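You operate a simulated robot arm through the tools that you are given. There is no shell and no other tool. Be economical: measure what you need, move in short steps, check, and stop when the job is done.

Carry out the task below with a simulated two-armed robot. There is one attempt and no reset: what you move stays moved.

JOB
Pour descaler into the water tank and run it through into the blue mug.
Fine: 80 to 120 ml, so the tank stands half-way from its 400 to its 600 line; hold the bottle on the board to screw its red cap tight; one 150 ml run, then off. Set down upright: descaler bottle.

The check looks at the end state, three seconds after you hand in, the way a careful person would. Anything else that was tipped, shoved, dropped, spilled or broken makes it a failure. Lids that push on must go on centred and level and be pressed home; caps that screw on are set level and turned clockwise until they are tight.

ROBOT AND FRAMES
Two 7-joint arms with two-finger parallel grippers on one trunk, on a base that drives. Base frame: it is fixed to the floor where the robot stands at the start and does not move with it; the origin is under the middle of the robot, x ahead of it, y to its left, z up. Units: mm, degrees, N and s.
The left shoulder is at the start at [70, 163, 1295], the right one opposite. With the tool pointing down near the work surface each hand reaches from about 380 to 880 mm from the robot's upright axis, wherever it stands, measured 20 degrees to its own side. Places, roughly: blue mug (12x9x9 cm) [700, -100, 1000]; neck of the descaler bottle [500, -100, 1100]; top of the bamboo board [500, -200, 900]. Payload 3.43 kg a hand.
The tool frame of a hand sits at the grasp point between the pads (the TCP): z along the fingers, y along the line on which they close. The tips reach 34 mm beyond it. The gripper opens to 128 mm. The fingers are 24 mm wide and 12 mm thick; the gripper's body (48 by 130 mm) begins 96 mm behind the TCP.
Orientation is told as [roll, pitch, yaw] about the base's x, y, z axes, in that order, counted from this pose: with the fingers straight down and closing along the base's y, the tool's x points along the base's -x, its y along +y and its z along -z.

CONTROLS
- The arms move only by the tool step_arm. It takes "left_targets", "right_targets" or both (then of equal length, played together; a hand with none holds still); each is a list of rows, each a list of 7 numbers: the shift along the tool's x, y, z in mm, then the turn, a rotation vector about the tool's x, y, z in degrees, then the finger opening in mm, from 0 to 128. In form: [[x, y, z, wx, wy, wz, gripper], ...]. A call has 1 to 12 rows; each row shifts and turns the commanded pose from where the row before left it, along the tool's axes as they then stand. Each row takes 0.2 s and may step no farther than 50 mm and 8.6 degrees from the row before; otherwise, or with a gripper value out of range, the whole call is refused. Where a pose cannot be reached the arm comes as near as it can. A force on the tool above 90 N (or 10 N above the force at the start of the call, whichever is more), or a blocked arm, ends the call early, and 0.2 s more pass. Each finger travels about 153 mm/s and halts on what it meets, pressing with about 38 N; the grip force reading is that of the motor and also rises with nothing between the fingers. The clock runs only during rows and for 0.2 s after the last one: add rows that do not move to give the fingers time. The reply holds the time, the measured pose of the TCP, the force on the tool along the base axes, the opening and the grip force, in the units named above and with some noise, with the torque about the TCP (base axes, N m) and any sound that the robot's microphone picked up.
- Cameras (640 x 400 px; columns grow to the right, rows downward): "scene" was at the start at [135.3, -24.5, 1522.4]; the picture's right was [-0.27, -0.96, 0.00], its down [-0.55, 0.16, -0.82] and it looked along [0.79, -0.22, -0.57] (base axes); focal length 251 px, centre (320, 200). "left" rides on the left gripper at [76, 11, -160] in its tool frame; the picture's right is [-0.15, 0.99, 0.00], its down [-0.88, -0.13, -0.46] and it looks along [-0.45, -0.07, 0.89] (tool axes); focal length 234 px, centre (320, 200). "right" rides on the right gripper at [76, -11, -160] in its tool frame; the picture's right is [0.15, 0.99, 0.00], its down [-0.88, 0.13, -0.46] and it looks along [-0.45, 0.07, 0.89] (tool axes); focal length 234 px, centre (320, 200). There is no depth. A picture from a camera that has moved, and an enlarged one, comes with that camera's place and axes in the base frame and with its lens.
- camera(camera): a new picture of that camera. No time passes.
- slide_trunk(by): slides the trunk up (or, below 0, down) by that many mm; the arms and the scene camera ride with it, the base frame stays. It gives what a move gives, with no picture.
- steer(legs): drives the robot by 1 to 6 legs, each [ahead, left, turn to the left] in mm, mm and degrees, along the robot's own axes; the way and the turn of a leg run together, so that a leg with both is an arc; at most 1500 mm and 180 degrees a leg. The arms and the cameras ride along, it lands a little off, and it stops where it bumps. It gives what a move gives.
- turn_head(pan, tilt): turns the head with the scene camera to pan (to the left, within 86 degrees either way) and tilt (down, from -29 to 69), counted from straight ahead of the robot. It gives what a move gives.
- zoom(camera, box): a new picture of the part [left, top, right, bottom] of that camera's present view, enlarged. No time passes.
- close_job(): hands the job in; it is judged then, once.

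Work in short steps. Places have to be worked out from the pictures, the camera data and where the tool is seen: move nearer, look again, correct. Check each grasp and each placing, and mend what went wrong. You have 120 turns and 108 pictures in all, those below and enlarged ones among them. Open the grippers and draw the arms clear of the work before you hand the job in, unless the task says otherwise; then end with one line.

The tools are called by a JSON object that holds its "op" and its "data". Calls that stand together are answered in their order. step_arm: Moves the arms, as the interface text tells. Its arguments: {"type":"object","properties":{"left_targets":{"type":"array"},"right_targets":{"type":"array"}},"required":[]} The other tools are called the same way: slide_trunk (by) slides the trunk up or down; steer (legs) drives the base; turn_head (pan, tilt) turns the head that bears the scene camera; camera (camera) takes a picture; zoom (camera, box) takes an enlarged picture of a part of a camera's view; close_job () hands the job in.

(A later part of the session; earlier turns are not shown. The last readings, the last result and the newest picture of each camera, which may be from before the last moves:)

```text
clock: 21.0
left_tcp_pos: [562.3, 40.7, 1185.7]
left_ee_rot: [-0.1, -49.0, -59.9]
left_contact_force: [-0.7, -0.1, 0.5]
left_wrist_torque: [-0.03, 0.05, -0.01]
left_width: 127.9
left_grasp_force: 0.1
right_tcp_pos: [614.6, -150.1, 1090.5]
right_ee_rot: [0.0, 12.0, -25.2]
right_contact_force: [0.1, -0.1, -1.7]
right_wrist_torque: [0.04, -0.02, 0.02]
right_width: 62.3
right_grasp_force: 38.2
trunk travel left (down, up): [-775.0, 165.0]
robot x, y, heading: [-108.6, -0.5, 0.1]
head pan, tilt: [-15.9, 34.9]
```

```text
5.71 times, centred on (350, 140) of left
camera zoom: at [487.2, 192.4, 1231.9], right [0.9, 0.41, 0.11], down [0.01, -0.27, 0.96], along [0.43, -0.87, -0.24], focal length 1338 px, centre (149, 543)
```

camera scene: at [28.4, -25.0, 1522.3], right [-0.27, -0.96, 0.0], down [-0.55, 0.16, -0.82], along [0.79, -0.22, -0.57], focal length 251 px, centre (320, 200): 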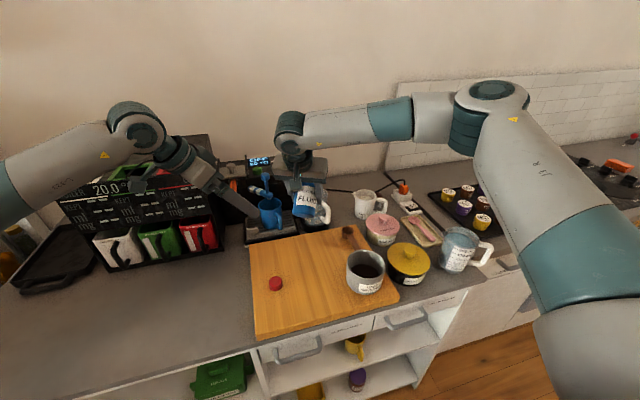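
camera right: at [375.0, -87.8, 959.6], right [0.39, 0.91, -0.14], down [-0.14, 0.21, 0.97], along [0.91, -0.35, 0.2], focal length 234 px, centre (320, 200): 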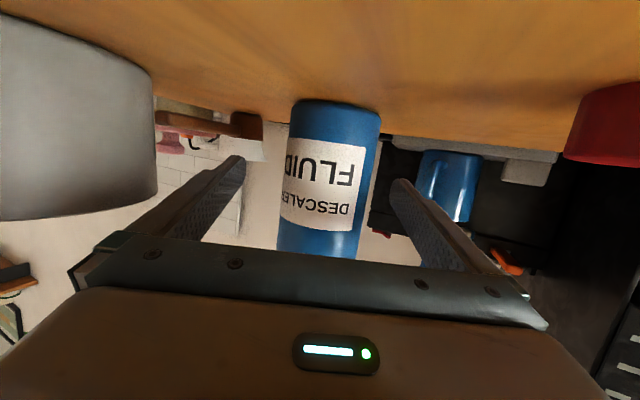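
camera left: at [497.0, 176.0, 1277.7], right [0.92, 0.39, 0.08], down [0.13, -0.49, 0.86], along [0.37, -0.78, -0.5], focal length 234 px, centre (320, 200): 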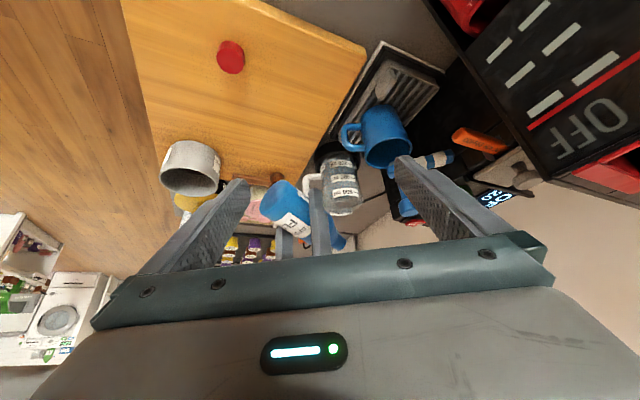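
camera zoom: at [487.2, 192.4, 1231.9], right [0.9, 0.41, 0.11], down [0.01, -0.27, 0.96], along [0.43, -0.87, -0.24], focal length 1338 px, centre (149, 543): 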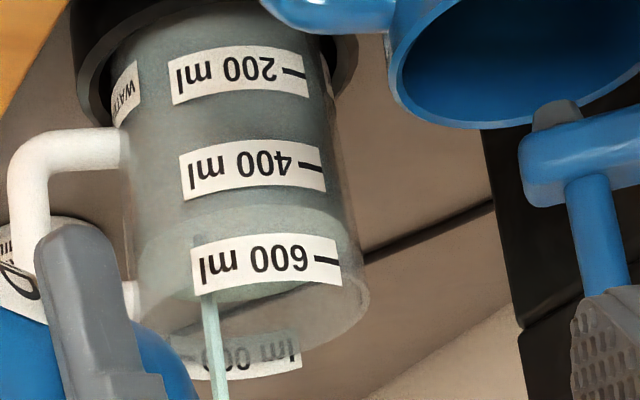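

Level about 480 and still trickling. Hold 0.4 s more and check.

{"op": "step_arm", "data": {"right_targets": [[0, 0, 0, 0, 0, 0, 40]]}}

{"op": "zoom", "data": {"camera": "left", "box": [325, 105, 375, 175]}}

```text
clock: 21.4
left_tcp_pos: [563.6, 39.6, 1186.3]
left_ee_rot: [0.0, -49.0, -59.9]
left_contact_force: [-0.6, -0.3, -0.2]
left_wrist_torque: [-0.01, 0.02, 0.0]
left_width: 128.4
left_grasp_force: 0.0
right_tcp_pos: [615.0, -150.1, 1090.9]
right_ee_rot: [0.0, 11.9, -25.0]
right_contact_force: [0.5, 0.0, -2.2]
right_wrist_torque: [0.01, -0.01, 0.0]
right_width: 62.6
right_grasp_force: 38.1
trunk travel left (down, up): [-775.0, 165.0]
robot x, y, heading: [-110.1, -0.8, 0.1]
head pan, tilt: [-15.9, 34.9]
```

```text
5.71 times, centred on (350, 140) of left
camera zoom: at [487.1, 192.4, 1232.0], right [0.9, 0.41, 0.11], down [0.0, -0.27, 0.96], along [0.43, -0.87, -0.24], focal length 1338 px, centre (149, 543)
```

zoom: 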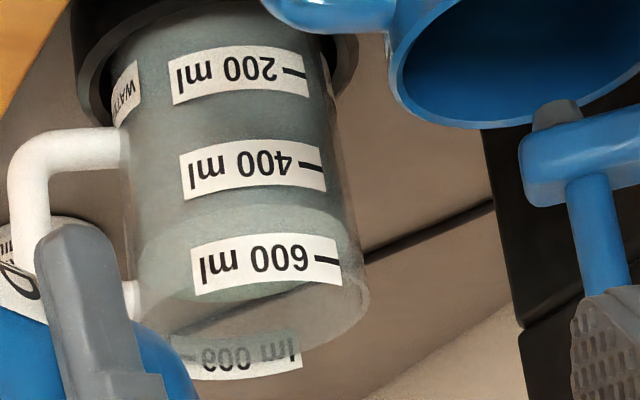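

The stream has stopped. I'll raise the bottle back upright and check the level from both cameras.

{"op": "step_arm", "data": {"right_targets": [[0, 0, -6, 0, -8.4, 0, 40], [0, 0, -6, 0, -8.4, 0, 40], [0, 0, -6, 0, -8.4, 0, 40], [0, 0, -6, 0, -8.4, 0, 40], [0, 0, 0, 0, -8.4, 0, 40], [0, 0, 0, 0, -8.4, 0, 40], [0, 0, 0, 0, -8.4, 0, 40]]}}

{"op": "zoom", "data": {"camera": "left", "box": [325, 105, 375, 175]}}

{"op": "zoom", "data": {"camera": "left", "box": [240, 90, 440, 240]}}

{"op": "zoom", "data": {"camera": "scene", "box": [270, 150, 370, 240]}}

```text
clock: 23.0
left_tcp_pos: [562.0, 40.7, 1186.3]
left_ee_rot: [-0.1, -48.9, -59.8]
left_contact_force: [0.5, -0.1, 0.4]
left_wrist_torque: [0.0, -0.02, 0.0]
left_width: 127.8
left_grasp_force: 0.0
right_tcp_pos: [612.5, -149.0, 1115.9]
right_ee_rot: [0.0, -47.1, -25.1]
right_contact_force: [0.9, -0.7, -2.5]
right_wrist_torque: [0.0, 0.01, 0.0]
right_width: 62.3
right_grasp_force: 38.1
trunk travel left (down, up): [-775.0, 165.0]
robot x, y, heading: [-107.5, 0.2, 0.1]
head pan, tilt: [-15.9, 34.9]
```

```text
5.71 times, centred on (350, 140) of left
camera zoom: at [487.0, 192.7, 1232.0], right [0.9, 0.41, 0.11], down [0.0, -0.27, 0.96], along [0.43, -0.87, -0.24], focal length 1338 px, centre (149, 543)
```

zoom: 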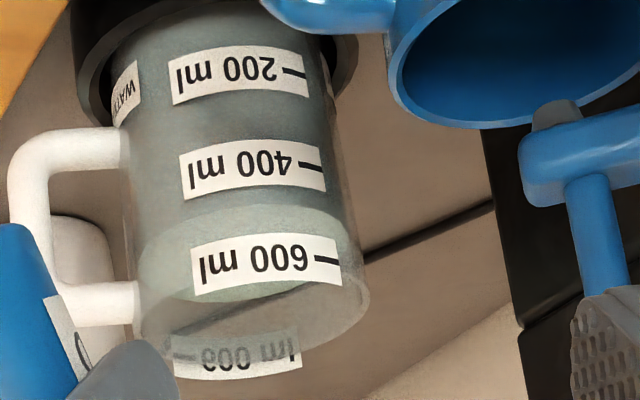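

```text
2.67 times, centred on (340, 165) of left
camera zoom: at [487.0, 192.7, 1232.0], right [0.9, 0.41, 0.11], down [0.0, -0.27, 0.96], along [0.43, -0.87, -0.24], focal length 624 px, centre (267, 293)
```

zoom: 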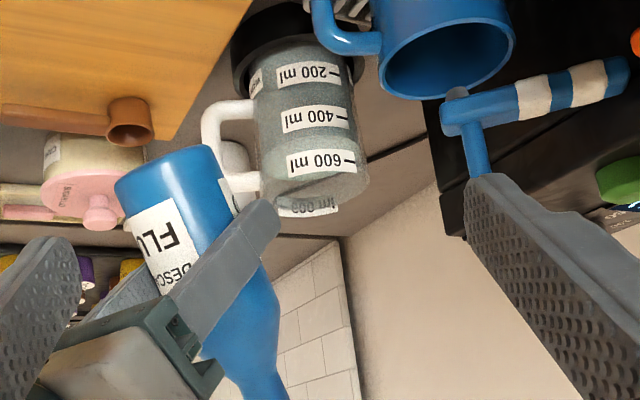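

```text
4.44 times, centred on (320, 195) of scene
camera zoom: at [27.2, -24.0, 1522.4], right [-0.27, -0.96, 0.0], down [-0.55, 0.16, -0.82], along [0.79, -0.23, -0.57], focal length 1117 px, centre (320, 222)
```

zoom: 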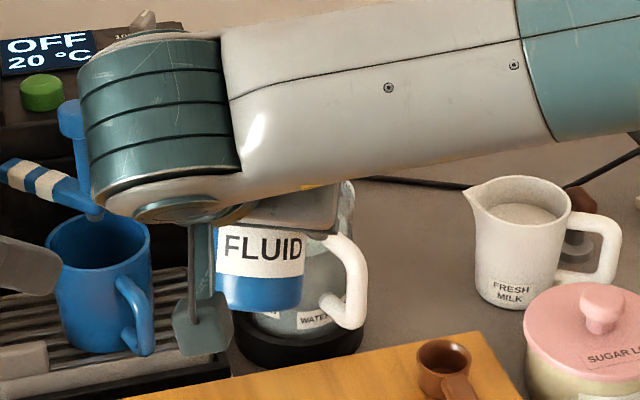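

{"op": "zoom", "data": {"camera": "left", "box": [344, 128, 368, 152]}}

```text
16.00 times, centred on (356, 140) of left
camera zoom: at [487.0, 192.7, 1232.0], right [0.9, 0.41, 0.11], down [0.0, -0.27, 0.96], along [0.43, -0.87, -0.24], focal length 3747 px, centre (-256, 1160)
```

zoom: 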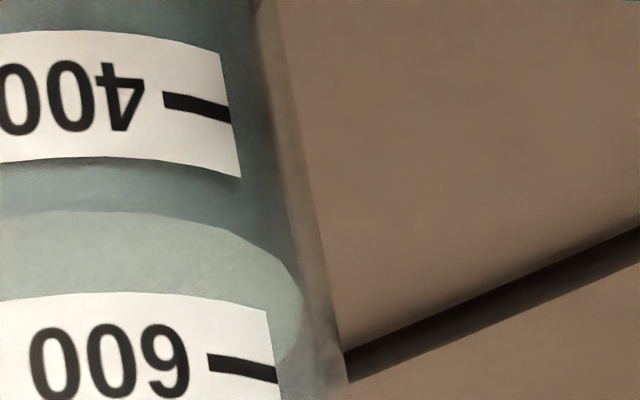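

The surface reads about 480–495 ml. I'll go back for about 1.4° beyond the last tilt to add roughly 10–12 ml.

{"op": "step_arm", "data": {"right_targets": [[0, 0, 0, 0, 8.4, 0, 40], [0, 0, 0, 0, 8.4, 0, 40], [0, 0, 0, 0, 8.4, 0, 40], [0, 0, 6, 0, 8.4, 0, 40], [0, 0, 6, 0, 8.4, 0, 40], [0, 0, 6, 0, 8.4, 0, 40], [0, 0, 6, 0, 8.6, 0, 40], [0, 0, 0, 0, 1.3, 0, 40], [0, 0, 0, 0, 0, 0, 40]]}}

{"op": "zoom", "data": {"camera": "left", "box": [325, 105, 375, 175]}}

```text
clock: 25.0
left_tcp_pos: [563.6, 39.9, 1185.8]
left_ee_rot: [-0.1, -49.1, -59.9]
left_contact_force: [0.2, -0.1, -0.4]
left_wrist_torque: [0.01, 0.01, 0.01]
left_width: 127.8
left_grasp_force: 0.0
right_tcp_pos: [616.8, -151.0, 1090.9]
right_ee_rot: [0.0, 13.4, -25.1]
right_contact_force: [0.1, 0.2, -1.5]
right_wrist_torque: [-0.01, 0.02, -0.03]
right_width: 62.2
right_grasp_force: 37.6
trunk travel left (down, up): [-775.0, 165.0]
robot x, y, heading: [-108.3, -0.4, -0.2]
head pan, tilt: [-15.9, 34.9]
```

```text
5.71 times, centred on (350, 140) of left
camera zoom: at [487.0, 192.3, 1232.0], right [0.9, 0.41, 0.11], down [0.0, -0.27, 0.96], along [0.43, -0.87, -0.24], focal length 1338 px, centre (149, 543)
```

zoom: 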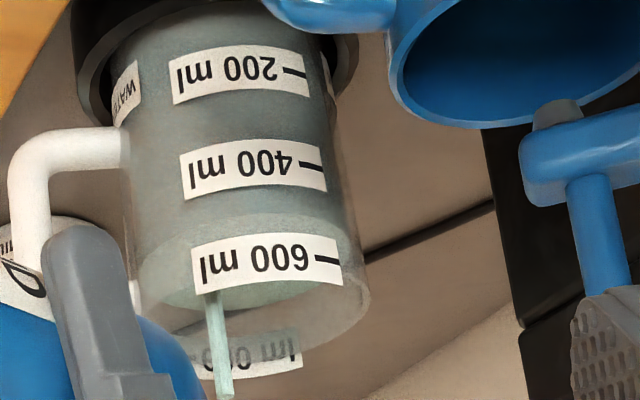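

{"op": "zoom", "data": {"camera": "left", "box": [344, 128, 368, 152]}}

```text
16.00 times, centred on (356, 140) of left
camera zoom: at [487.0, 192.3, 1232.0], right [0.9, 0.41, 0.11], down [0.0, -0.27, 0.96], along [0.43, -0.87, -0.24], focal length 3747 px, centre (-256, 1160)
```

zoom: 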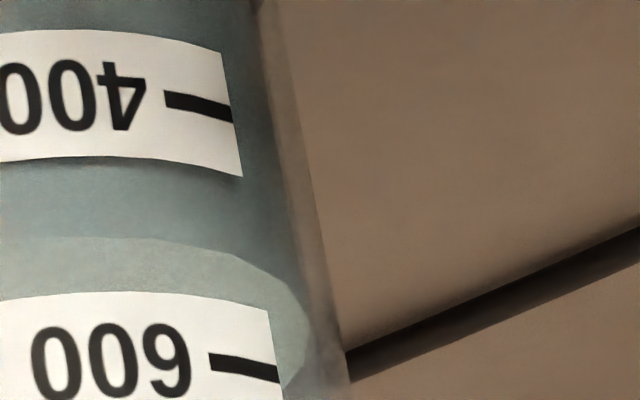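

Level is now about 500. Tilt back at once.

{"op": "step_arm", "data": {"right_targets": [[0, 0, -3, 0, -8.5, 0, 40], [0, 0, -6, 0, -8.5, 0, 40], [0, 0, -6, 0, -8.4, 0, 40], [0, 0, -6, 0, -8.4, 0, 40], [0, 0, 0, 0, -8.4, 0, 40], [0, 0, 0, 0, -8.4, 0, 40], [0, 0, 0, 0, -8.4, 0, 40], [0, 0, 0, 0, -8.4, 0, 40], [0, 0, 0, 0, -8.4, 0, 40], [0, 0, 0, 0, -8.4, 0, 40], [0, 0, 0, 0, -4.2, 0, 40]]}}

{"op": "zoom", "data": {"camera": "left", "box": [344, 128, 368, 152]}}

{"op": "camera", "data": {"camera": "left"}}

```text
clock: 27.4
left_tcp_pos: [562.4, 41.2, 1185.3]
left_ee_rot: [-0.1, -49.1, -59.9]
left_contact_force: [0.1, -0.6, 0.4]
left_wrist_torque: [0.03, -0.01, 0.03]
left_width: 128.0
left_grasp_force: 0.1
right_tcp_pos: [616.6, -149.9, 1113.0]
right_ee_rot: [0.2, -75.2, -25.1]
right_contact_force: [-0.4, -0.5, -2.4]
right_wrist_torque: [-0.02, -0.02, 0.0]
right_width: 62.3
right_grasp_force: 38.0
trunk travel left (down, up): [-775.0, 165.0]
robot x, y, heading: [-107.6, -0.8, -0.3]
head pan, tilt: [-15.9, 34.9]
```

```text
16.00 times, centred on (356, 140) of left
camera zoom: at [487.2, 192.6, 1231.9], right [0.9, 0.41, 0.11], down [0.01, -0.27, 0.96], along [0.43, -0.87, -0.24], focal length 3747 px, centre (-256, 1160)
```

zoom: 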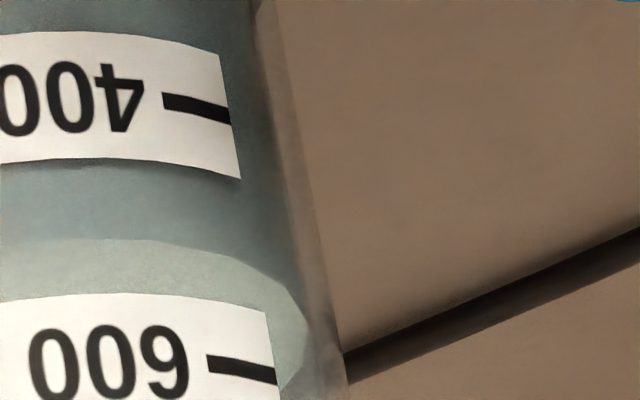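

```text
61 pictures are left
camera left: at [487.2, 192.6, 1231.9], right [0.9, 0.41, 0.11], down [0.01, -0.27, 0.96], along [0.43, -0.87, -0.24], focal length 234 px, centre (320, 200)
```

left: 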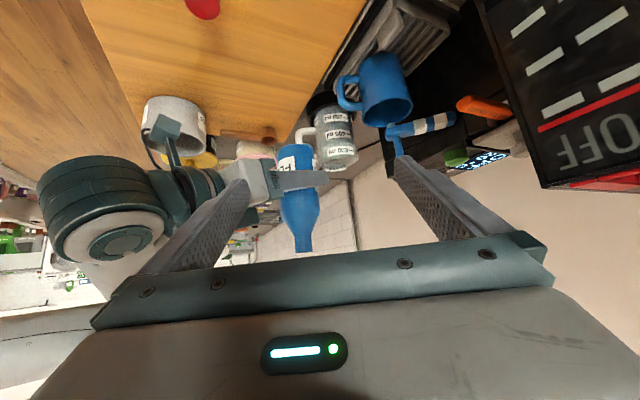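

About 500 ml is in the tank. Now carry the bottle back over its old spot and lower it toward the board.

{"op": "step_arm", "data": {"right_targets": [[8.9, -16.1, -33.2, 0, 0, 0, 40], [8.9, -16.1, -33.2, 0, 0, 0, 40], [30, 0, 8, 0, 0, 0, 40], [35, 0, 9.4, 0, 0, 0, 40], [30, 0, 8, 0, 0, 0, 40], [13, 0, 3.5, 0, 0, 0, 40], [0, 0, 0, 0, 0, 0, 40]]}}

```text
clock: 29.0
left_tcp_pos: [561.3, 39.1, 1185.7]
left_ee_rot: [-0.2, -49.1, -60.0]
left_contact_force: [-0.2, -0.5, 0.2]
left_wrist_torque: [0.03, -0.01, -0.01]
left_width: 128.1
left_grasp_force: 0.0
right_tcp_pos: [540.9, -151.8, 998.4]
right_ee_rot: [-0.1, -74.9, -24.9]
right_contact_force: [0.2, 0.3, -2.2]
right_wrist_torque: [-0.01, 0.0, 0.01]
right_width: 62.4
right_grasp_force: 38.3
trunk travel left (down, up): [-775.0, 165.0]
robot x, y, heading: [-109.2, -1.1, 0.2]
head pan, tilt: [-15.9, 34.9]
```

Lower the last ~7 mm slowly until the board bears the weight.

{"op": "step_arm", "data": {"right_targets": [[2.4, 0, 0.65, 0, 0, 0, 40], [2.4, 0, 0.65, 0, 0, 0, 40], [1.7, 0, 0.45, 0, 0, 0, 40], [0, 0, 0, 0, 0, 0, 40]]}}

{"op": "camera", "data": {"camera": "right"}}

```text
clock: 30.0
left_tcp_pos: [562.3, 40.0, 1184.9]
left_ee_rot: [-0.1, -49.0, -59.9]
left_contact_force: [0.1, 0.0, 0.1]
left_wrist_torque: [-0.02, 0.01, -0.01]
left_width: 128.1
left_grasp_force: 0.1
right_tcp_pos: [540.7, -151.3, 993.1]
right_ee_rot: [0.0, -75.0, -25.0]
right_contact_force: [0.3, 0.7, -1.5]
right_wrist_torque: [-0.03, 0.02, 0.03]
right_width: 62.1
right_grasp_force: 38.1
trunk travel left (down, up): [-775.0, 165.0]
robot x, y, heading: [-110.6, -2.6, 0.1]
head pan, tilt: [-15.9, 34.9]
```

```text
60 pictures are left
camera right: at [379.0, -87.4, 961.1], right [0.39, 0.91, -0.14], down [-0.14, 0.21, 0.97], along [0.91, -0.35, 0.21], focal length 234 px, centre (320, 200)
```

right: 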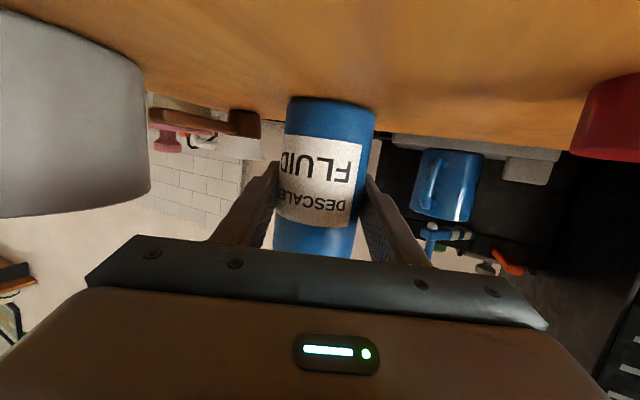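

Almost touching; one or two more millimetres.

{"op": "step_arm", "data": {"right_targets": [[1, 0, 0.26, 0, 0, 0, 40], [1, 0, 0.26, 0, 0, 0, 40], [1, 0, 0.26, 0, 0, 0, 40], [0, 0, 0, 0, 0, 0, 40]]}}

```text
clock: 31.0
left_tcp_pos: [561.4, 39.3, 1186.3]
left_ee_rot: [-0.1, -48.9, -59.9]
left_contact_force: [0.1, -0.3, -0.3]
left_wrist_torque: [-0.02, 0.01, -0.02]
left_width: 128.1
left_grasp_force: 0.1
right_tcp_pos: [539.2, -152.1, 992.0]
right_ee_rot: [0.2, -75.2, -25.3]
right_contact_force: [2.6, -2.1, 15.1]
right_wrist_torque: [-0.15, 0.26, 0.12]
right_width: 62.3
right_grasp_force: 37.8
trunk travel left (down, up): [-775.0, 165.0]
robot x, y, heading: [-109.0, 5.0, 0.2]
head pan, tilt: [-15.9, 34.9]
```

The bottle rests on the board (15 N pressing). The right gripper's body sits too close to the cap for the left hand to pick it, so I'll release, lift clear and move right, fetch the cap with the left hand, then regrip.

{"op": "step_arm", "data": {"right_targets": [[-1.5, 0, -0.4, 0, 0, 0, 40], [0, 0, 0, 0, 0, 0, 70], [0, 0, 0, 0, 0, 0, 100], [0, 0, 0, 0, 0, 0, 128], [-30, 0, -8, 0, 0, 0, 128], [-46, 0, -12.3, 0, 0, 0, 128], [-46, 0, -12.3, 0, 0, 0, 128], [-46, 0, -12.3, 0, 0, 0, 128], [-30, 0, -8, 0, 0, 0, 128]]}}

{"op": "camera", "data": {"camera": "right"}}

```text
clock: 33.0
left_tcp_pos: [562.0, 39.1, 1186.3]
left_ee_rot: [0.0, -49.1, -59.8]
left_contact_force: [-0.7, 0.1, 0.0]
left_wrist_torque: [0.01, -0.02, 0.01]
left_width: 128.1
left_grasp_force: 0.0
right_tcp_pos: [539.7, -149.9, 1196.7]
right_ee_rot: [-0.1, -75.0, -25.1]
right_contact_force: [0.5, 0.3, -0.3]
right_wrist_torque: [0.0, -0.04, 0.0]
right_width: 128.3
right_grasp_force: 0.1
trunk travel left (down, up): [-775.0, 165.0]
robot x, y, heading: [-105.3, 3.9, 0.0]
head pan, tilt: [-15.9, 34.9]
```

```text
59 pictures are left
camera right: at [377.9, -85.6, 1164.6], right [0.39, 0.91, -0.14], down [-0.14, 0.21, 0.97], along [0.91, -0.35, 0.21], focal length 234 px, centre (320, 200)
```

right: 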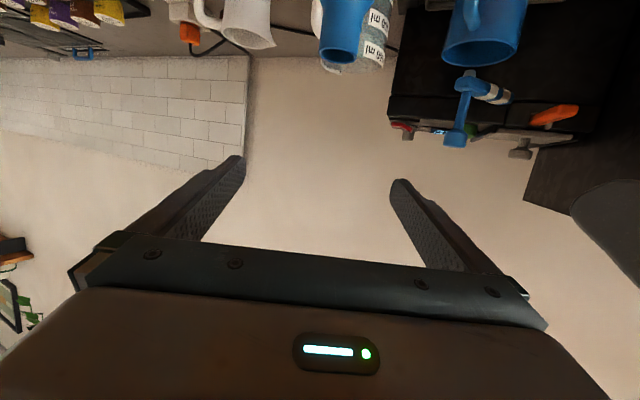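

The bottle stands upright and free. Retreat the right hand to the right while the left hand turns fingers-down.

{"op": "step_arm", "data": {"right_targets": [[-15, -31.9, 17.1, 0, 0, 0, 128], [-15, -31.9, 17.1, 0, 0, 0, 128], [-15, -31.9, 17.1, 0, 0, 0, 128], [-15, -31.9, 17.1, 0, 0, 0, 128], [0, 0, 0, 0, 0, 0, 128], [0, 0, 0, 0, 0, 0, 128]], "left_targets": [[0, 0, 0, 0, 8.17, 0, 128], [0, 0, 0, 0, 8.17, 0, 128], [0, 0, 0, 0, 8.17, 0, 128], [0, 0, 0, 0, 8.17, 0, 128], [0, 0, 0, 0, 8.17, 0, 128], [0, 0, 0, 0, 8.17, 0, 128]]}}

```text
clock: 34.4
left_tcp_pos: [562.6, 41.0, 1185.9]
left_ee_rot: [-0.1, -30.0, -59.7]
left_contact_force: [-0.3, -1.0, -0.3]
left_wrist_torque: [0.01, 0.0, 0.0]
left_width: 128.0
left_grasp_force: 0.1
left hand out of reach, approached as far as the arm can: row 3, 4, 5, 6
right_tcp_pos: [559.3, -301.6, 1236.5]
right_ee_rot: [-0.3, -75.1, -24.9]
right_contact_force: [0.3, -0.1, -0.3]
right_wrist_torque: [-0.01, -0.04, 0.01]
right_width: 128.1
right_grasp_force: 0.1
trunk travel left (down, up): [-775.0, 165.0]
robot x, y, heading: [-107.5, 3.2, 0.1]
head pan, tilt: [-15.9, 34.9]
```

The left wrist hit a limit at that yaw. Turn its yaw back toward 0 first.

{"op": "step_arm", "data": {"left_targets": [[0, 0, 0, -4.25, 0, -7.36, 128], [0, 0, 0, -4.25, 0, -7.36, 128], [0, 0, 0, -4.25, 0, -7.36, 128], [0, 0, 0, -4.25, 0, -7.36, 128], [0, 0, 0, -4.25, 0, -7.36, 128], [0, 0, 0, -4.25, 0, -7.36, 128], [0, 0, 0, -4.25, 0, -7.36, 128], [0, 0, 0, 0, 7.5, 0, 128], [0, 0, 0, 0, 7.5, 0, 128], [0, 0, 0, 0, 7.5, 0, 128], [0, 0, 0, 0, 7.5, 0, 128]]}}

{"op": "camera", "data": {"camera": "left"}}

```text
clock: 36.8
left_tcp_pos: [562.1, 38.7, 1184.7]
left_ee_rot: [0.0, 0.2, -0.3]
left_contact_force: [-0.1, 0.9, 1.1]
left_wrist_torque: [0.01, 0.0, -0.04]
left_width: 128.1
left_grasp_force: 0.1
right_tcp_pos: [561.1, -301.3, 1234.9]
right_ee_rot: [-0.1, -75.0, -25.0]
right_contact_force: [0.3, 0.4, 0.0]
right_wrist_torque: [0.0, -0.05, 0.01]
right_width: 128.0
right_grasp_force: 0.0
trunk travel left (down, up): [-775.0, 165.0]
robot x, y, heading: [-110.9, 3.1, 0.1]
head pan, tilt: [-15.9, 34.9]
```

```text
58 pictures are left
camera left: at [488.0, 50.5, 1344.3], right [0.15, 0.99, 0.0], down [0.88, -0.14, 0.45], along [0.45, -0.07, -0.89], focal length 234 px, centre (320, 200)
```

left: 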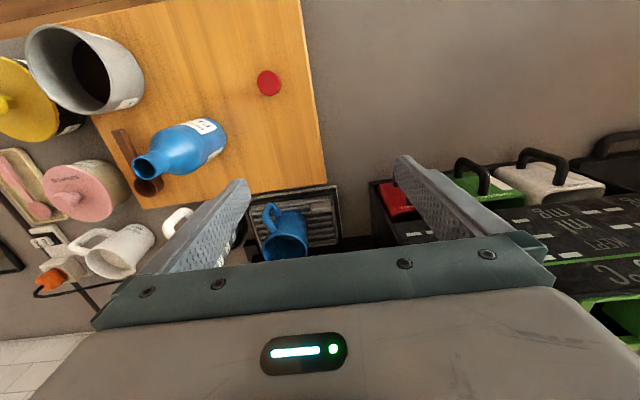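

The cap is at about [479,-26]. Move the left hand above it.

{"op": "step_arm", "data": {"left_targets": [[20.8, -16.2, 33.8, 0, 0, 0, 128], [20.8, -16.2, 33.8, 0, 0, 0, 128], [20.8, -16.2, 33.8, 0, 0, 0, 100], [20.8, -16.2, 33.8, 0, 0, 0, 80], [0, 0, 0, 0, 0, 0, 70]]}}

{"op": "camera", "data": {"camera": "left"}}

```text
clock: 38.0
left_tcp_pos: [478.1, -22.1, 1050.6]
left_ee_rot: [-0.1, 0.0, -0.2]
left_contact_force: [0.6, -0.7, 0.2]
left_wrist_torque: [0.01, -0.01, -0.01]
left_width: 70.1
left_grasp_force: 0.0
right_tcp_pos: [559.9, -301.6, 1237.5]
right_ee_rot: [-0.1, -74.9, -25.0]
right_contact_force: [0.1, -0.1, -0.4]
right_wrist_torque: [-0.03, 0.0, 0.01]
right_width: 128.0
right_grasp_force: 0.2
trunk travel left (down, up): [-775.0, 165.0]
robot x, y, heading: [-108.5, -1.9, -0.1]
head pan, tilt: [-15.9, 34.9]
```

```text
57 pictures are left
camera left: at [402.5, -11.4, 1209.4], right [0.15, 0.99, 0.0], down [0.88, -0.14, 0.46], along [0.45, -0.07, -0.89], focal length 234 px, centre (320, 200)
```

left: 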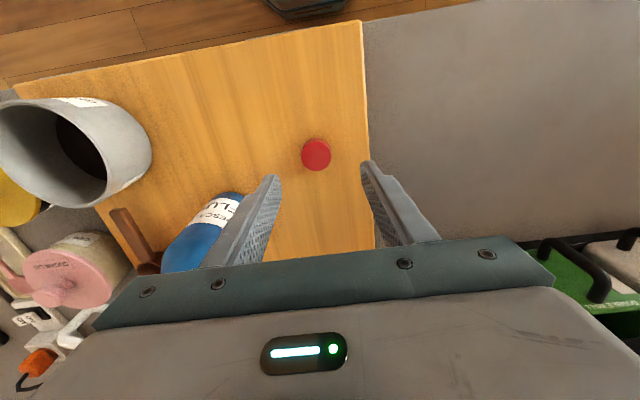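

The cap is centred at about [475,-27]. Descend so the tips sit just above the board.

{"op": "step_arm", "data": {"left_targets": [[1.5, -2.3, 37, 0, 0, 0, 70], [1.5, -2.3, 33, 0, 0, 0, 70], [0, 0, 5, 0, 0, 0, 70]]}}

{"op": "camera", "data": {"camera": "left"}}

{"op": "zoom", "data": {"camera": "scene", "box": [230, 230, 330, 320]}}

```text
clock: 38.8
left_tcp_pos: [475.9, -27.2, 975.0]
left_ee_rot: [-0.1, 0.0, -0.4]
left_contact_force: [0.2, 0.0, 1.0]
left_wrist_torque: [0.03, -0.01, -0.04]
left_width: 69.7
left_grasp_force: 0.0
right_tcp_pos: [559.9, -302.1, 1237.0]
right_ee_rot: [0.0, -75.1, -25.1]
right_contact_force: [0.0, -0.2, 0.2]
right_wrist_torque: [0.0, -0.01, 0.02]
right_width: 127.8
right_grasp_force: 0.1
trunk travel left (down, up): [-775.0, 165.0]
robot x, y, heading: [-111.0, 3.0, -0.0]
head pan, tilt: [-15.9, 34.9]
```

```text
56 pictures are left
camera left: at [399.4, -17.0, 1133.8], right [0.15, 0.99, 0.0], down [0.88, -0.14, 0.46], along [0.45, -0.07, -0.89], focal length 234 px, centre (320, 200)
```

left: 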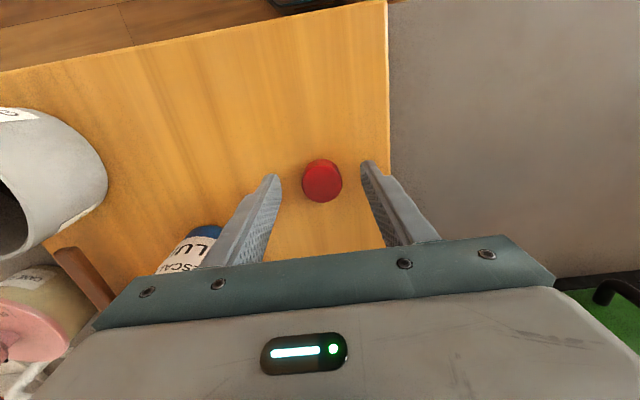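

```text
4.44 times, centred on (280, 275) of scene
camera zoom: at [26.6, -24.6, 1522.5], right [-0.27, -0.96, 0.0], down [-0.55, 0.16, -0.82], along [0.79, -0.22, -0.57], focal length 1117 px, centre (498, -133)
```

zoom: 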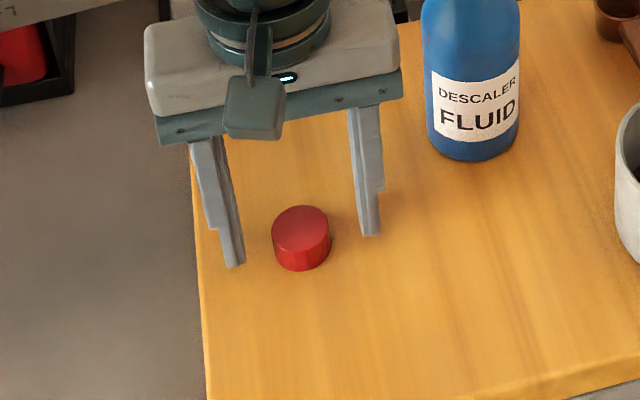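

Cap is between the fingers, about 3 mm nearer to the robot. Adjust and close.

{"op": "step_arm", "data": {"left_targets": [[3, 0.5, 1, 0, 0, 0, 60], [0, 0, 0, 0, 0, 0, 40], [0, 0, 0, 0, 0, 0, 20], [0, 0, 0, 0, 0, 0, 20]]}}

```text
clock: 39.8
left_tcp_pos: [473.5, -28.8, 974.8]
left_ee_rot: [0.0, 0.0, -0.4]
left_contact_force: [-0.4, 0.1, 0.7]
left_wrist_torque: [0.01, -0.04, 0.01]
left_width: 34.2
left_grasp_force: 37.9
right_tcp_pos: [559.9, -300.8, 1237.4]
right_ee_rot: [-0.2, -74.9, -25.0]
right_contact_force: [-0.1, 0.0, -1.0]
right_wrist_torque: [0.02, -0.03, 0.01]
right_width: 127.9
right_grasp_force: 0.1
trunk travel left (down, up): [-775.0, 165.0]
robot x, y, heading: [-106.8, 0.0, -0.0]
head pan, tilt: [-15.9, 34.9]
```

Cap held (34 mm). Lift it and move left, turning the left hand +60° to have travel for clockwise turning; then the right hand goes back above the bottle.

{"op": "step_arm", "data": {"left_targets": [[0, 0, -40, 0, 0, 0, 20], [0, 0, -45, 0, 0, 0, 20], [0, 35, -45, 0, 0, 0, 20], [0, 45, -40, 0, 0, 0, 20], [0, 0, -40, 0, 0, -8.5, 20], [0, 0, 0, 0, 0, -8.5, 20], [0, 0, 0, 0, 0, -8.5, 20], [0, 0, 0, 0, 0, -8.5, 20], [0, 0, 0, 0, 0, -8.5, 20], [0, 0, 0, 0, 0, -8.5, 20], [0, 0, 0, 0, 0, -8.5, 20]], "right_targets": [[0, 0, 0, 0, 0, 0, 128], [0, 0, 0, 0, 0, 0, 128], [0, 0, 0, 0, 0, 0, 128], [0, 0, 0, 0, 0, 0, 128], [0, 0, 0, 0, 0, 0, 128], [0, 0, 0, 0, 0, 0, 128], [15, 31.9, -17.1, 0, 0, 0, 128], [15, 31.9, -17.1, 0, 0, 0, 128], [15, 31.9, -17.1, 0, 0, 0, 128], [15, 31.9, -17.1, 0, 0, 0, 128], [0, 0, 0, 0, 0, 0, 128]]}}

{"op": "camera", "data": {"camera": "right"}}

{"op": "camera", "data": {"camera": "scene"}}

```text
refused: row 3 steps farther than a row can; nothing moved
```

```text
54 pictures are left
camera right: at [398.3, -237.1, 1204.9], right [0.39, 0.91, -0.14], down [-0.14, 0.21, 0.97], along [0.91, -0.35, 0.21], focal length 234 px, centre (320, 200)
```

right: 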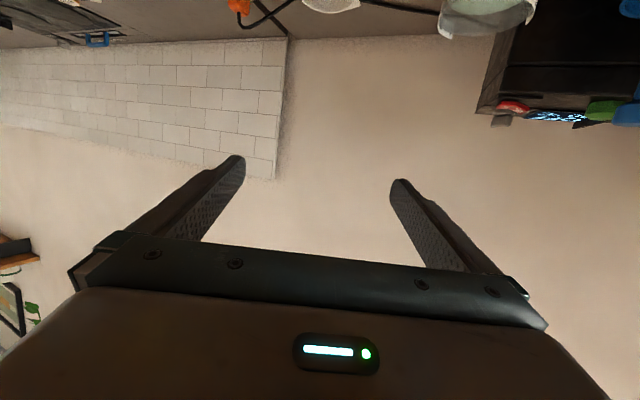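

```text
53 pictures are left
camera scene: at [26.9, -24.5, 1522.4], right [-0.27, -0.96, 0.0], down [-0.55, 0.16, -0.82], along [0.79, -0.22, -0.57], focal length 251 px, centre (320, 200)
```

scene: 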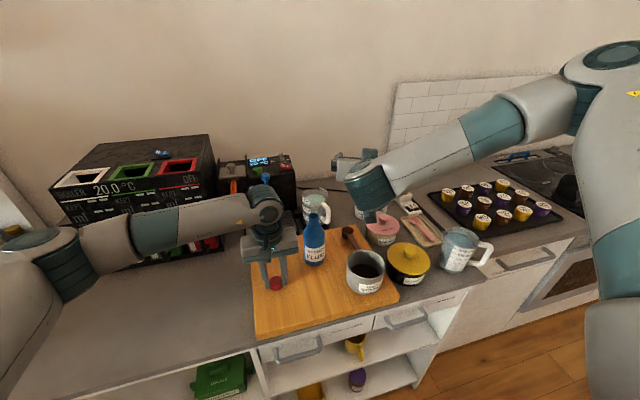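

A row was too long; I'll resend it with smaller steps.

{"op": "step_arm", "data": {"left_targets": [[0, 0, -40, 0, 0, 0, 20], [0, 0, -45, 0, 0, 0, 20], [0, 30, -38, 0, 0, 0, 20], [0, 30, -38, 0, 0, 0, 20], [0, 20, -38, 0, 0, -8.5, 20], [0, 0, 0, 0, 0, -8.5, 20], [0, 0, 0, 0, 0, -8.5, 20], [0, 0, 0, 0, 0, -8.5, 20], [0, 0, 0, 0, 0, -8.5, 20], [0, 0, 0, 0, 0, -8.5, 20], [0, 0, 0, 0, 0, -8.5, 20]], "right_targets": [[0, 0, 0, 0, 0, 0, 128], [0, 0, 0, 0, 0, 0, 128], [0, 0, 0, 0, 0, 0, 128], [0, 0, 0, 0, 0, 0, 128], [0, 0, 0, 0, 0, 0, 128], [0, 0, 0, 0, 0, 0, 128], [15, 31.9, -17.1, 0, 0, 0, 128], [15, 31.9, -17.1, 0, 0, 0, 128], [15, 31.9, -17.1, 0, 0, 0, 128], [15, 31.9, -17.1, 0, 0, 0, 128], [0, 0, 0, 0, 0, 0, 128]]}}

{"op": "camera", "data": {"camera": "right"}}

{"op": "camera", "data": {"camera": "scene"}}

```text
clock: 42.2
left_tcp_pos: [472.6, 50.0, 1174.3]
left_ee_rot: [0.1, 0.0, 59.3]
left_contact_force: [-0.9, -0.7, -0.1]
left_wrist_torque: [0.03, -0.04, -0.01]
left_width: 33.8
left_grasp_force: 38.2
right_tcp_pos: [541.0, -152.5, 1196.7]
right_ee_rot: [0.2, -75.0, -25.4]
right_contact_force: [0.2, -0.6, 0.6]
right_wrist_torque: [0.03, -0.01, 0.05]
right_width: 127.9
right_grasp_force: 0.0
trunk travel left (down, up): [-775.0, 165.0]
robot x, y, heading: [-107.7, 2.7, 0.1]
head pan, tilt: [-15.9, 34.9]
```

```text
52 pictures are left
camera right: at [379.8, -87.8, 1164.8], right [0.39, 0.91, -0.14], down [-0.14, 0.21, 0.97], along [0.91, -0.35, 0.21], focal length 234 px, centre (320, 200)
```

right: 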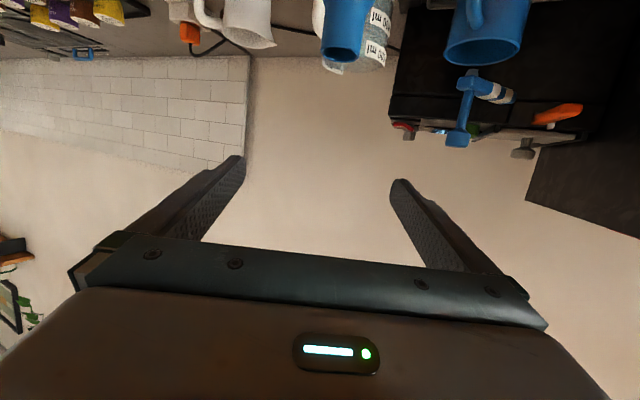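

```text
51 pictures are left
camera scene: at [26.6, -25.8, 1522.4], right [-0.27, -0.96, 0.0], down [-0.55, 0.16, -0.82], along [0.79, -0.22, -0.57], focal length 251 px, centre (320, 200)
```

scene: 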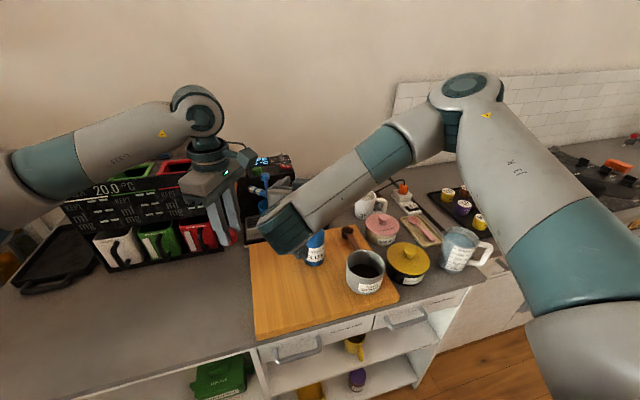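

Right hand is aligned over the bottle again; descend and regrip.

{"op": "step_arm", "data": {"right_targets": [[46, 0, 12.3, 0, 0, 0, 128], [46, 0, 12.3, 0, 0, 0, 128], [46, 0, 12.3, 0, 0, 0, 128], [46, 0, 12.3, 0, 0, 0, 128], [12, 1, 3.2, 0, 0, 0, 128], [0, 0, 0, 0, 0, 0, 90], [0, 0, 0, 0, 0, 0, 60], [0, 0, 0, 0, 0, 0, 30], [0, 0, 0, 0, 0, 0, 30]]}}

{"op": "camera", "data": {"camera": "scene"}}

{"op": "camera", "data": {"camera": "left"}}

```text
clock: 44.2
left_tcp_pos: [472.9, 51.5, 1173.2]
left_ee_rot: [0.0, 0.0, 59.0]
left_contact_force: [0.1, 0.7, 0.6]
left_wrist_torque: [-0.02, 0.01, -0.03]
left_width: 34.0
left_grasp_force: 38.2
right_tcp_pos: [540.3, -150.8, 996.5]
right_ee_rot: [-0.1, -75.0, -25.1]
right_contact_force: [0.1, 1.0, 0.5]
right_wrist_torque: [0.04, 0.02, 0.01]
right_width: 62.2
right_grasp_force: 38.2
trunk travel left (down, up): [-775.0, 165.0]
robot x, y, heading: [-107.1, 0.6, -0.1]
head pan, tilt: [-15.9, 34.9]
```

```text
50 pictures are left
camera scene: at [27.0, -24.4, 1522.4], right [-0.27, -0.96, 0.0], down [-0.55, 0.16, -0.82], along [0.79, -0.22, -0.57], focal length 251 px, centre (320, 200)
```

scene: 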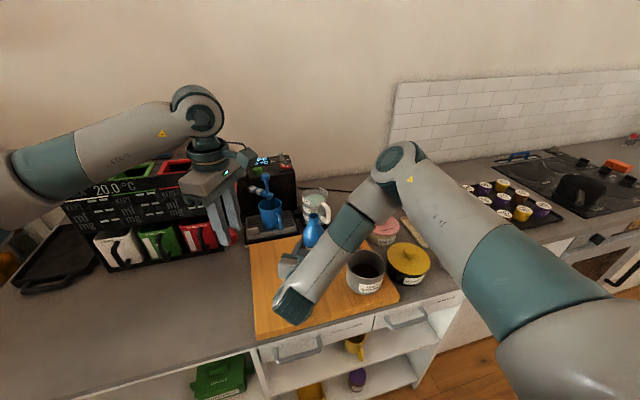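

```text
49 pictures are left
camera left: at [424.6, -9.0, 1331.9], right [-0.77, 0.63, 0.0], down [0.56, 0.69, 0.46], along [0.29, 0.35, -0.89], focal length 234 px, centre (320, 200)
```

left: 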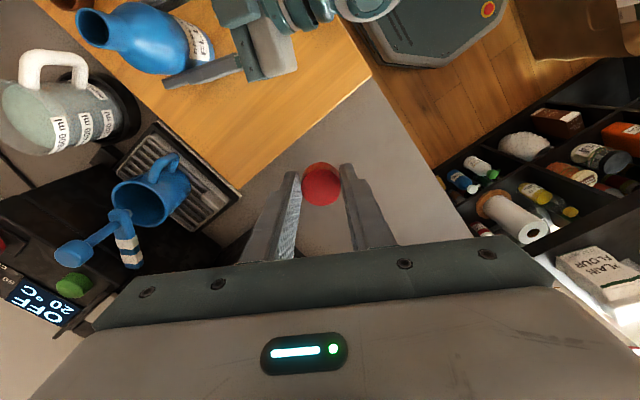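

The bottle is held; I place its mouth at about [541,-151,1100]. Carry the cap to just above it.

{"op": "step_arm", "data": {"left_targets": [[27.3, -32.6, 2, 0, 0, 0, 20], [27.3, -32.6, 2, 0, 0, 0, 20], [27.3, -32.6, 2, 0, 0, 0, 20], [27.3, -32.6, 2, 0, 0, 0, 20], [27.3, -32.6, 2, 0, 0, 0, 20], [0, 0, 0, 0, 0, 0, 20]]}}

{"op": "camera", "data": {"camera": "left"}}

{"op": "zoom", "data": {"camera": "scene", "box": [260, 170, 380, 270]}}

```text
clock: 45.6
left_tcp_pos: [543.5, -146.6, 1164.7]
left_ee_rot: [-0.1, -0.1, 59.2]
left_contact_force: [0.1, 0.2, -0.3]
left_wrist_torque: [-0.01, 0.02, -0.02]
left_width: 33.9
left_grasp_force: 38.2
right_tcp_pos: [539.5, -151.7, 994.8]
right_ee_rot: [-0.4, -75.1, -24.8]
right_contact_force: [0.3, -0.3, 0.9]
right_wrist_torque: [-0.02, -0.04, -0.08]
right_width: 62.0
right_grasp_force: 37.9
trunk travel left (down, up): [-775.0, 165.0]
robot x, y, heading: [-106.7, -0.2, 0.2]
head pan, tilt: [-15.9, 34.9]
```

```text
48 pictures are left
camera left: at [495.8, -207.2, 1323.5], right [-0.77, 0.63, 0.0], down [0.56, 0.69, 0.46], along [0.29, 0.35, -0.89], focal length 234 px, centre (320, 200)
```

left: 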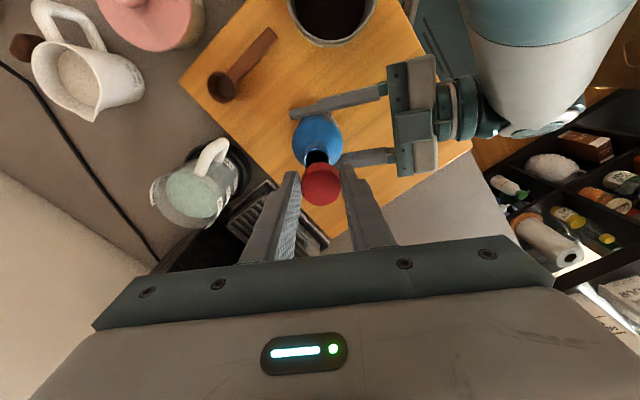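

```text
4.00 times, centred on (320, 220) of scene
camera zoom: at [27.2, -23.0, 1522.4], right [-0.27, -0.96, 0.0], down [-0.55, 0.16, -0.82], along [0.79, -0.23, -0.57], focal length 1005 px, centre (320, 120)
```

zoom: 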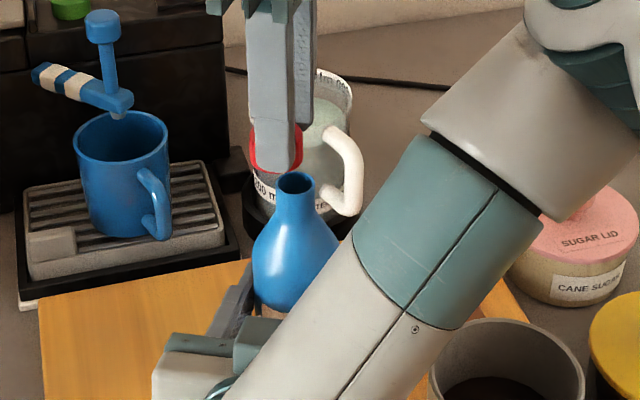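

The cap sits about 5 mm off the hand's axis and ~10 mm off the neck. Shift to line it up and check.

{"op": "step_arm", "data": {"left_targets": [[10, -1.7, 0, 0, 0, 0, 20], [0, 0, 10, 0, 0, 0, 20], [0, 0, 0, 0, 0, 0, 20]]}}

{"op": "zoom", "data": {"camera": "left", "box": [260, 100, 380, 220]}}

{"op": "zoom", "data": {"camera": "scene", "box": [280, 180, 350, 235]}}

```text
clock: 46.4
left_tcp_pos: [539.1, -158.5, 1154.9]
left_ee_rot: [-0.1, -0.1, 59.2]
left_contact_force: [-0.3, -0.4, -0.1]
left_wrist_torque: [0.02, -0.01, 0.0]
left_width: 34.0
left_grasp_force: 38.3
right_tcp_pos: [540.4, -151.6, 994.2]
right_ee_rot: [-0.1, -74.9, -25.0]
right_contact_force: [0.3, 0.5, -0.4]
right_wrist_torque: [0.05, -0.09, 0.01]
right_width: 62.2
right_grasp_force: 37.6
trunk travel left (down, up): [-775.0, 165.0]
robot x, y, heading: [-106.5, -2.2, -0.1]
head pan, tilt: [-15.9, 34.9]
```

```text
3.33 times, centred on (320, 160) of left
camera zoom: at [491.5, -218.3, 1313.1], right [-0.77, 0.63, 0.0], down [0.56, 0.69, 0.46], along [0.29, 0.35, -0.89], focal length 781 px, centre (320, 333)
```

zoom: 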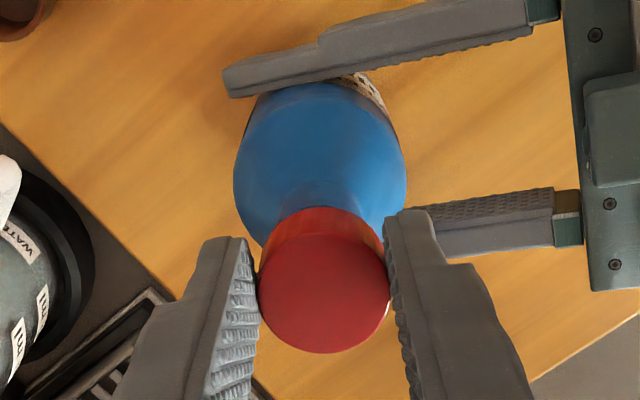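

```text
7.27 times, centred on (315, 208) of scene
camera zoom: at [27.0, -24.7, 1522.4], right [-0.27, -0.96, 0.0], down [-0.55, 0.16, -0.82], along [0.79, -0.22, -0.57], focal length 1828 px, centre (356, 146)
```

zoom: 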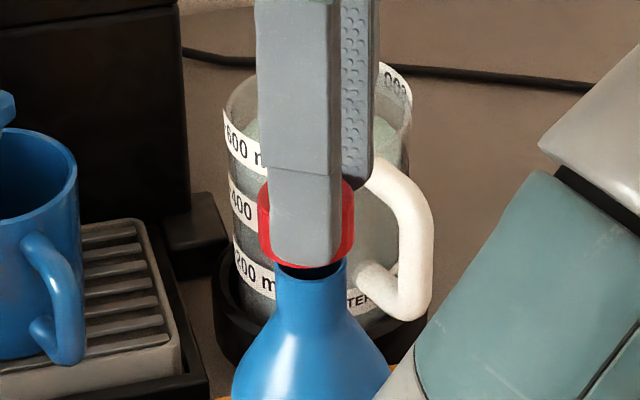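

Alignment is within ~1.5 mm. Correct slightly and lower 12 mm.

{"op": "step_arm", "data": {"left_targets": [[1.2, -0.5, 5, 0, 0, 0, 20], [0, 0, 5, 0, 0, 0, 20], [0, 0, 2, 0, 0, 0, 20]]}}

{"op": "zoom", "data": {"camera": "scene", "box": [280, 180, 350, 235]}}

```text
clock: 47.2
left_tcp_pos: [539.7, -160.1, 1141.7]
left_ee_rot: [0.0, 0.0, 59.1]
left_contact_force: [-0.8, 0.2, 0.3]
left_wrist_torque: [-0.01, 0.01, -0.01]
left_width: 34.1
left_grasp_force: 38.0
right_tcp_pos: [539.8, -152.2, 994.4]
right_ee_rot: [-0.1, -74.9, -25.0]
right_contact_force: [-0.8, -0.9, 0.0]
right_wrist_torque: [0.0, 0.02, -0.02]
right_width: 61.9
right_grasp_force: 37.8
trunk travel left (down, up): [-775.0, 165.0]
robot x, y, heading: [-108.8, 0.4, 0.3]
head pan, tilt: [-15.9, 34.9]
```

```text
7.27 times, centred on (315, 208) of scene
camera zoom: at [27.1, -24.5, 1522.4], right [-0.27, -0.96, 0.0], down [-0.55, 0.16, -0.82], along [0.79, -0.22, -0.57], focal length 1828 px, centre (356, 146)
```

zoom: 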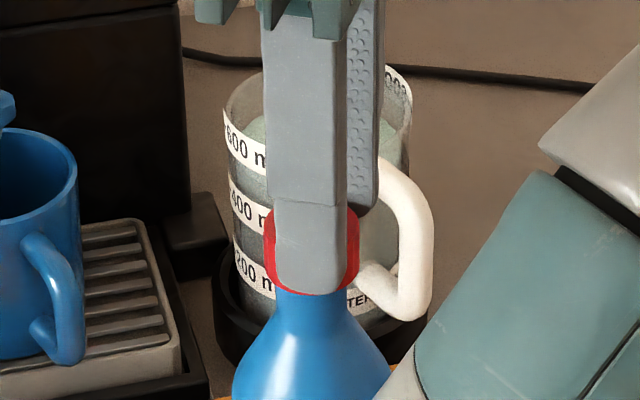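

Columns now coincide and there's no contact yet. Lower in small steps.

{"op": "step_arm", "data": {"left_targets": [[0, 0, 1.5, 0, 0, 0, 20], [0, 0, 1.5, 0, 0, 0, 20]]}}

{"op": "zoom", "data": {"camera": "left", "box": [260, 100, 380, 220]}}

```text
clock: 47.8
left_tcp_pos: [541.3, -159.8, 1139.0]
left_ee_rot: [0.2, 0.0, 59.0]
left_contact_force: [0.3, -0.4, -0.4]
left_wrist_torque: [0.0, -0.01, -0.03]
left_width: 34.2
left_grasp_force: 38.1
right_tcp_pos: [539.6, -152.1, 994.7]
right_ee_rot: [0.0, -75.0, -25.0]
right_contact_force: [-0.1, 0.4, 0.7]
right_wrist_torque: [0.06, -0.06, 0.05]
right_width: 62.1
right_grasp_force: 38.1
trunk travel left (down, up): [-775.0, 165.0]
robot x, y, heading: [-109.2, -1.4, 0.1]
head pan, tilt: [-15.9, 34.9]
```

```text
3.33 times, centred on (320, 160) of left
camera zoom: at [491.6, -220.4, 1297.2], right [-0.77, 0.63, 0.0], down [0.56, 0.69, 0.46], along [0.29, 0.35, -0.89], focal length 781 px, centre (320, 333)
```

zoom: 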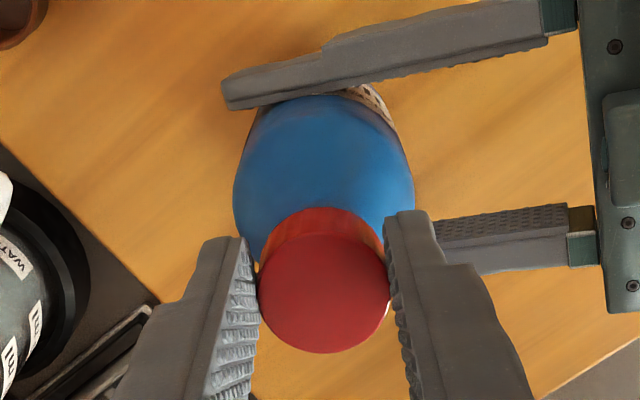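

{"op": "step_arm", "data": {"left_targets": [[0, 0, 1.5, 0, 0, 0, 20], [0, 0, 1.5, 0, 0, 0, 20]]}}

```text
clock: 48.4
left_tcp_pos: [540.3, -159.2, 1135.7]
left_ee_rot: [0.0, 0.0, 59.1]
left_contact_force: [0.2, 0.5, -0.2]
left_wrist_torque: [-0.01, -0.01, 0.02]
left_width: 33.9
left_grasp_force: 37.7
right_tcp_pos: [541.4, -152.6, 994.9]
right_ee_rot: [0.0, -75.0, -25.1]
right_contact_force: [-1.4, 0.8, 0.6]
right_wrist_torque: [0.02, 0.01, 0.02]
right_width: 61.5
right_grasp_force: 38.1
trunk travel left (down, up): [-775.0, 165.0]
robot x, y, heading: [-112.8, -1.8, 0.1]
head pan, tilt: [-15.9, 34.9]
```

No contact yet; continue down 3 mm.

{"op": "step_arm", "data": {"left_targets": [[0, 0, 1.5, 0, 0, 0, 20], [0, 0, 1.5, 0, 0, 0, 20]]}}

{"op": "zoom", "data": {"camera": "scene", "box": [290, 190, 340, 230]}}

```text
clock: 49.0
left_tcp_pos: [539.7, -160.1, 1132.9]
left_ee_rot: [0.0, 0.0, 59.1]
left_contact_force: [0.0, 0.0, -0.2]
left_wrist_torque: [0.04, 0.0, 0.0]
left_width: 34.0
left_grasp_force: 38.0
right_tcp_pos: [539.8, -152.6, 996.2]
right_ee_rot: [-0.1, -75.0, -24.9]
right_contact_force: [0.3, -0.2, -0.1]
right_wrist_torque: [-0.01, -0.02, 0.01]
right_width: 61.8
right_grasp_force: 38.1
trunk travel left (down, up): [-775.0, 165.0]
robot x, y, heading: [-108.6, -0.7, 0.0]
head pan, tilt: [-15.9, 34.9]
```

```text
10.00 times, centred on (315, 210) of scene
camera zoom: at [27.1, -24.4, 1522.4], right [-0.27, -0.96, 0.0], down [-0.55, 0.16, -0.82], along [0.79, -0.22, -0.57], focal length 2513 px, centre (370, 100)
```

zoom: 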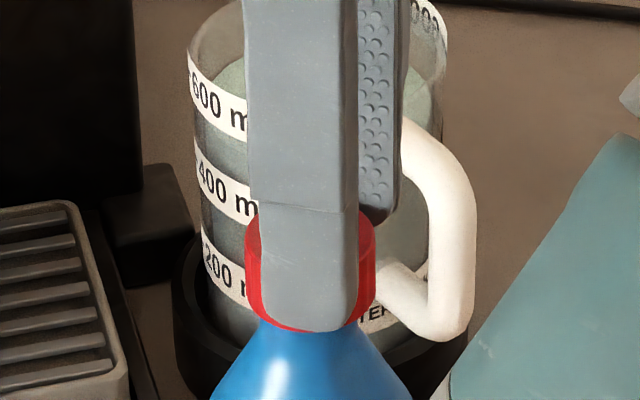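

The cap is sliding down over the neck centred. Keep lowering until it meets the thread.

{"op": "step_arm", "data": {"left_targets": [[0, 0, 1, 0, 0, 0, 20], [0, 0, 1, 0, 0, 0, 20], [0, 0, 1, 0, 0, 0, 20]]}}

```text
clock: 49.8
left_tcp_pos: [540.7, -160.5, 1129.8]
left_ee_rot: [0.0, 0.0, 59.0]
left_contact_force: [1.0, 0.4, -0.5]
left_wrist_torque: [0.04, 0.0, 0.01]
left_width: 33.9
left_grasp_force: 38.0
right_tcp_pos: [539.4, -152.1, 994.5]
right_ee_rot: [0.0, -74.9, -24.9]
right_contact_force: [-0.1, 0.1, -0.4]
right_wrist_torque: [0.05, 0.01, -0.01]
right_width: 61.8
right_grasp_force: 38.1
trunk travel left (down, up): [-775.0, 165.0]
robot x, y, heading: [-108.2, 0.7, -0.1]
head pan, tilt: [-15.9, 34.9]
```

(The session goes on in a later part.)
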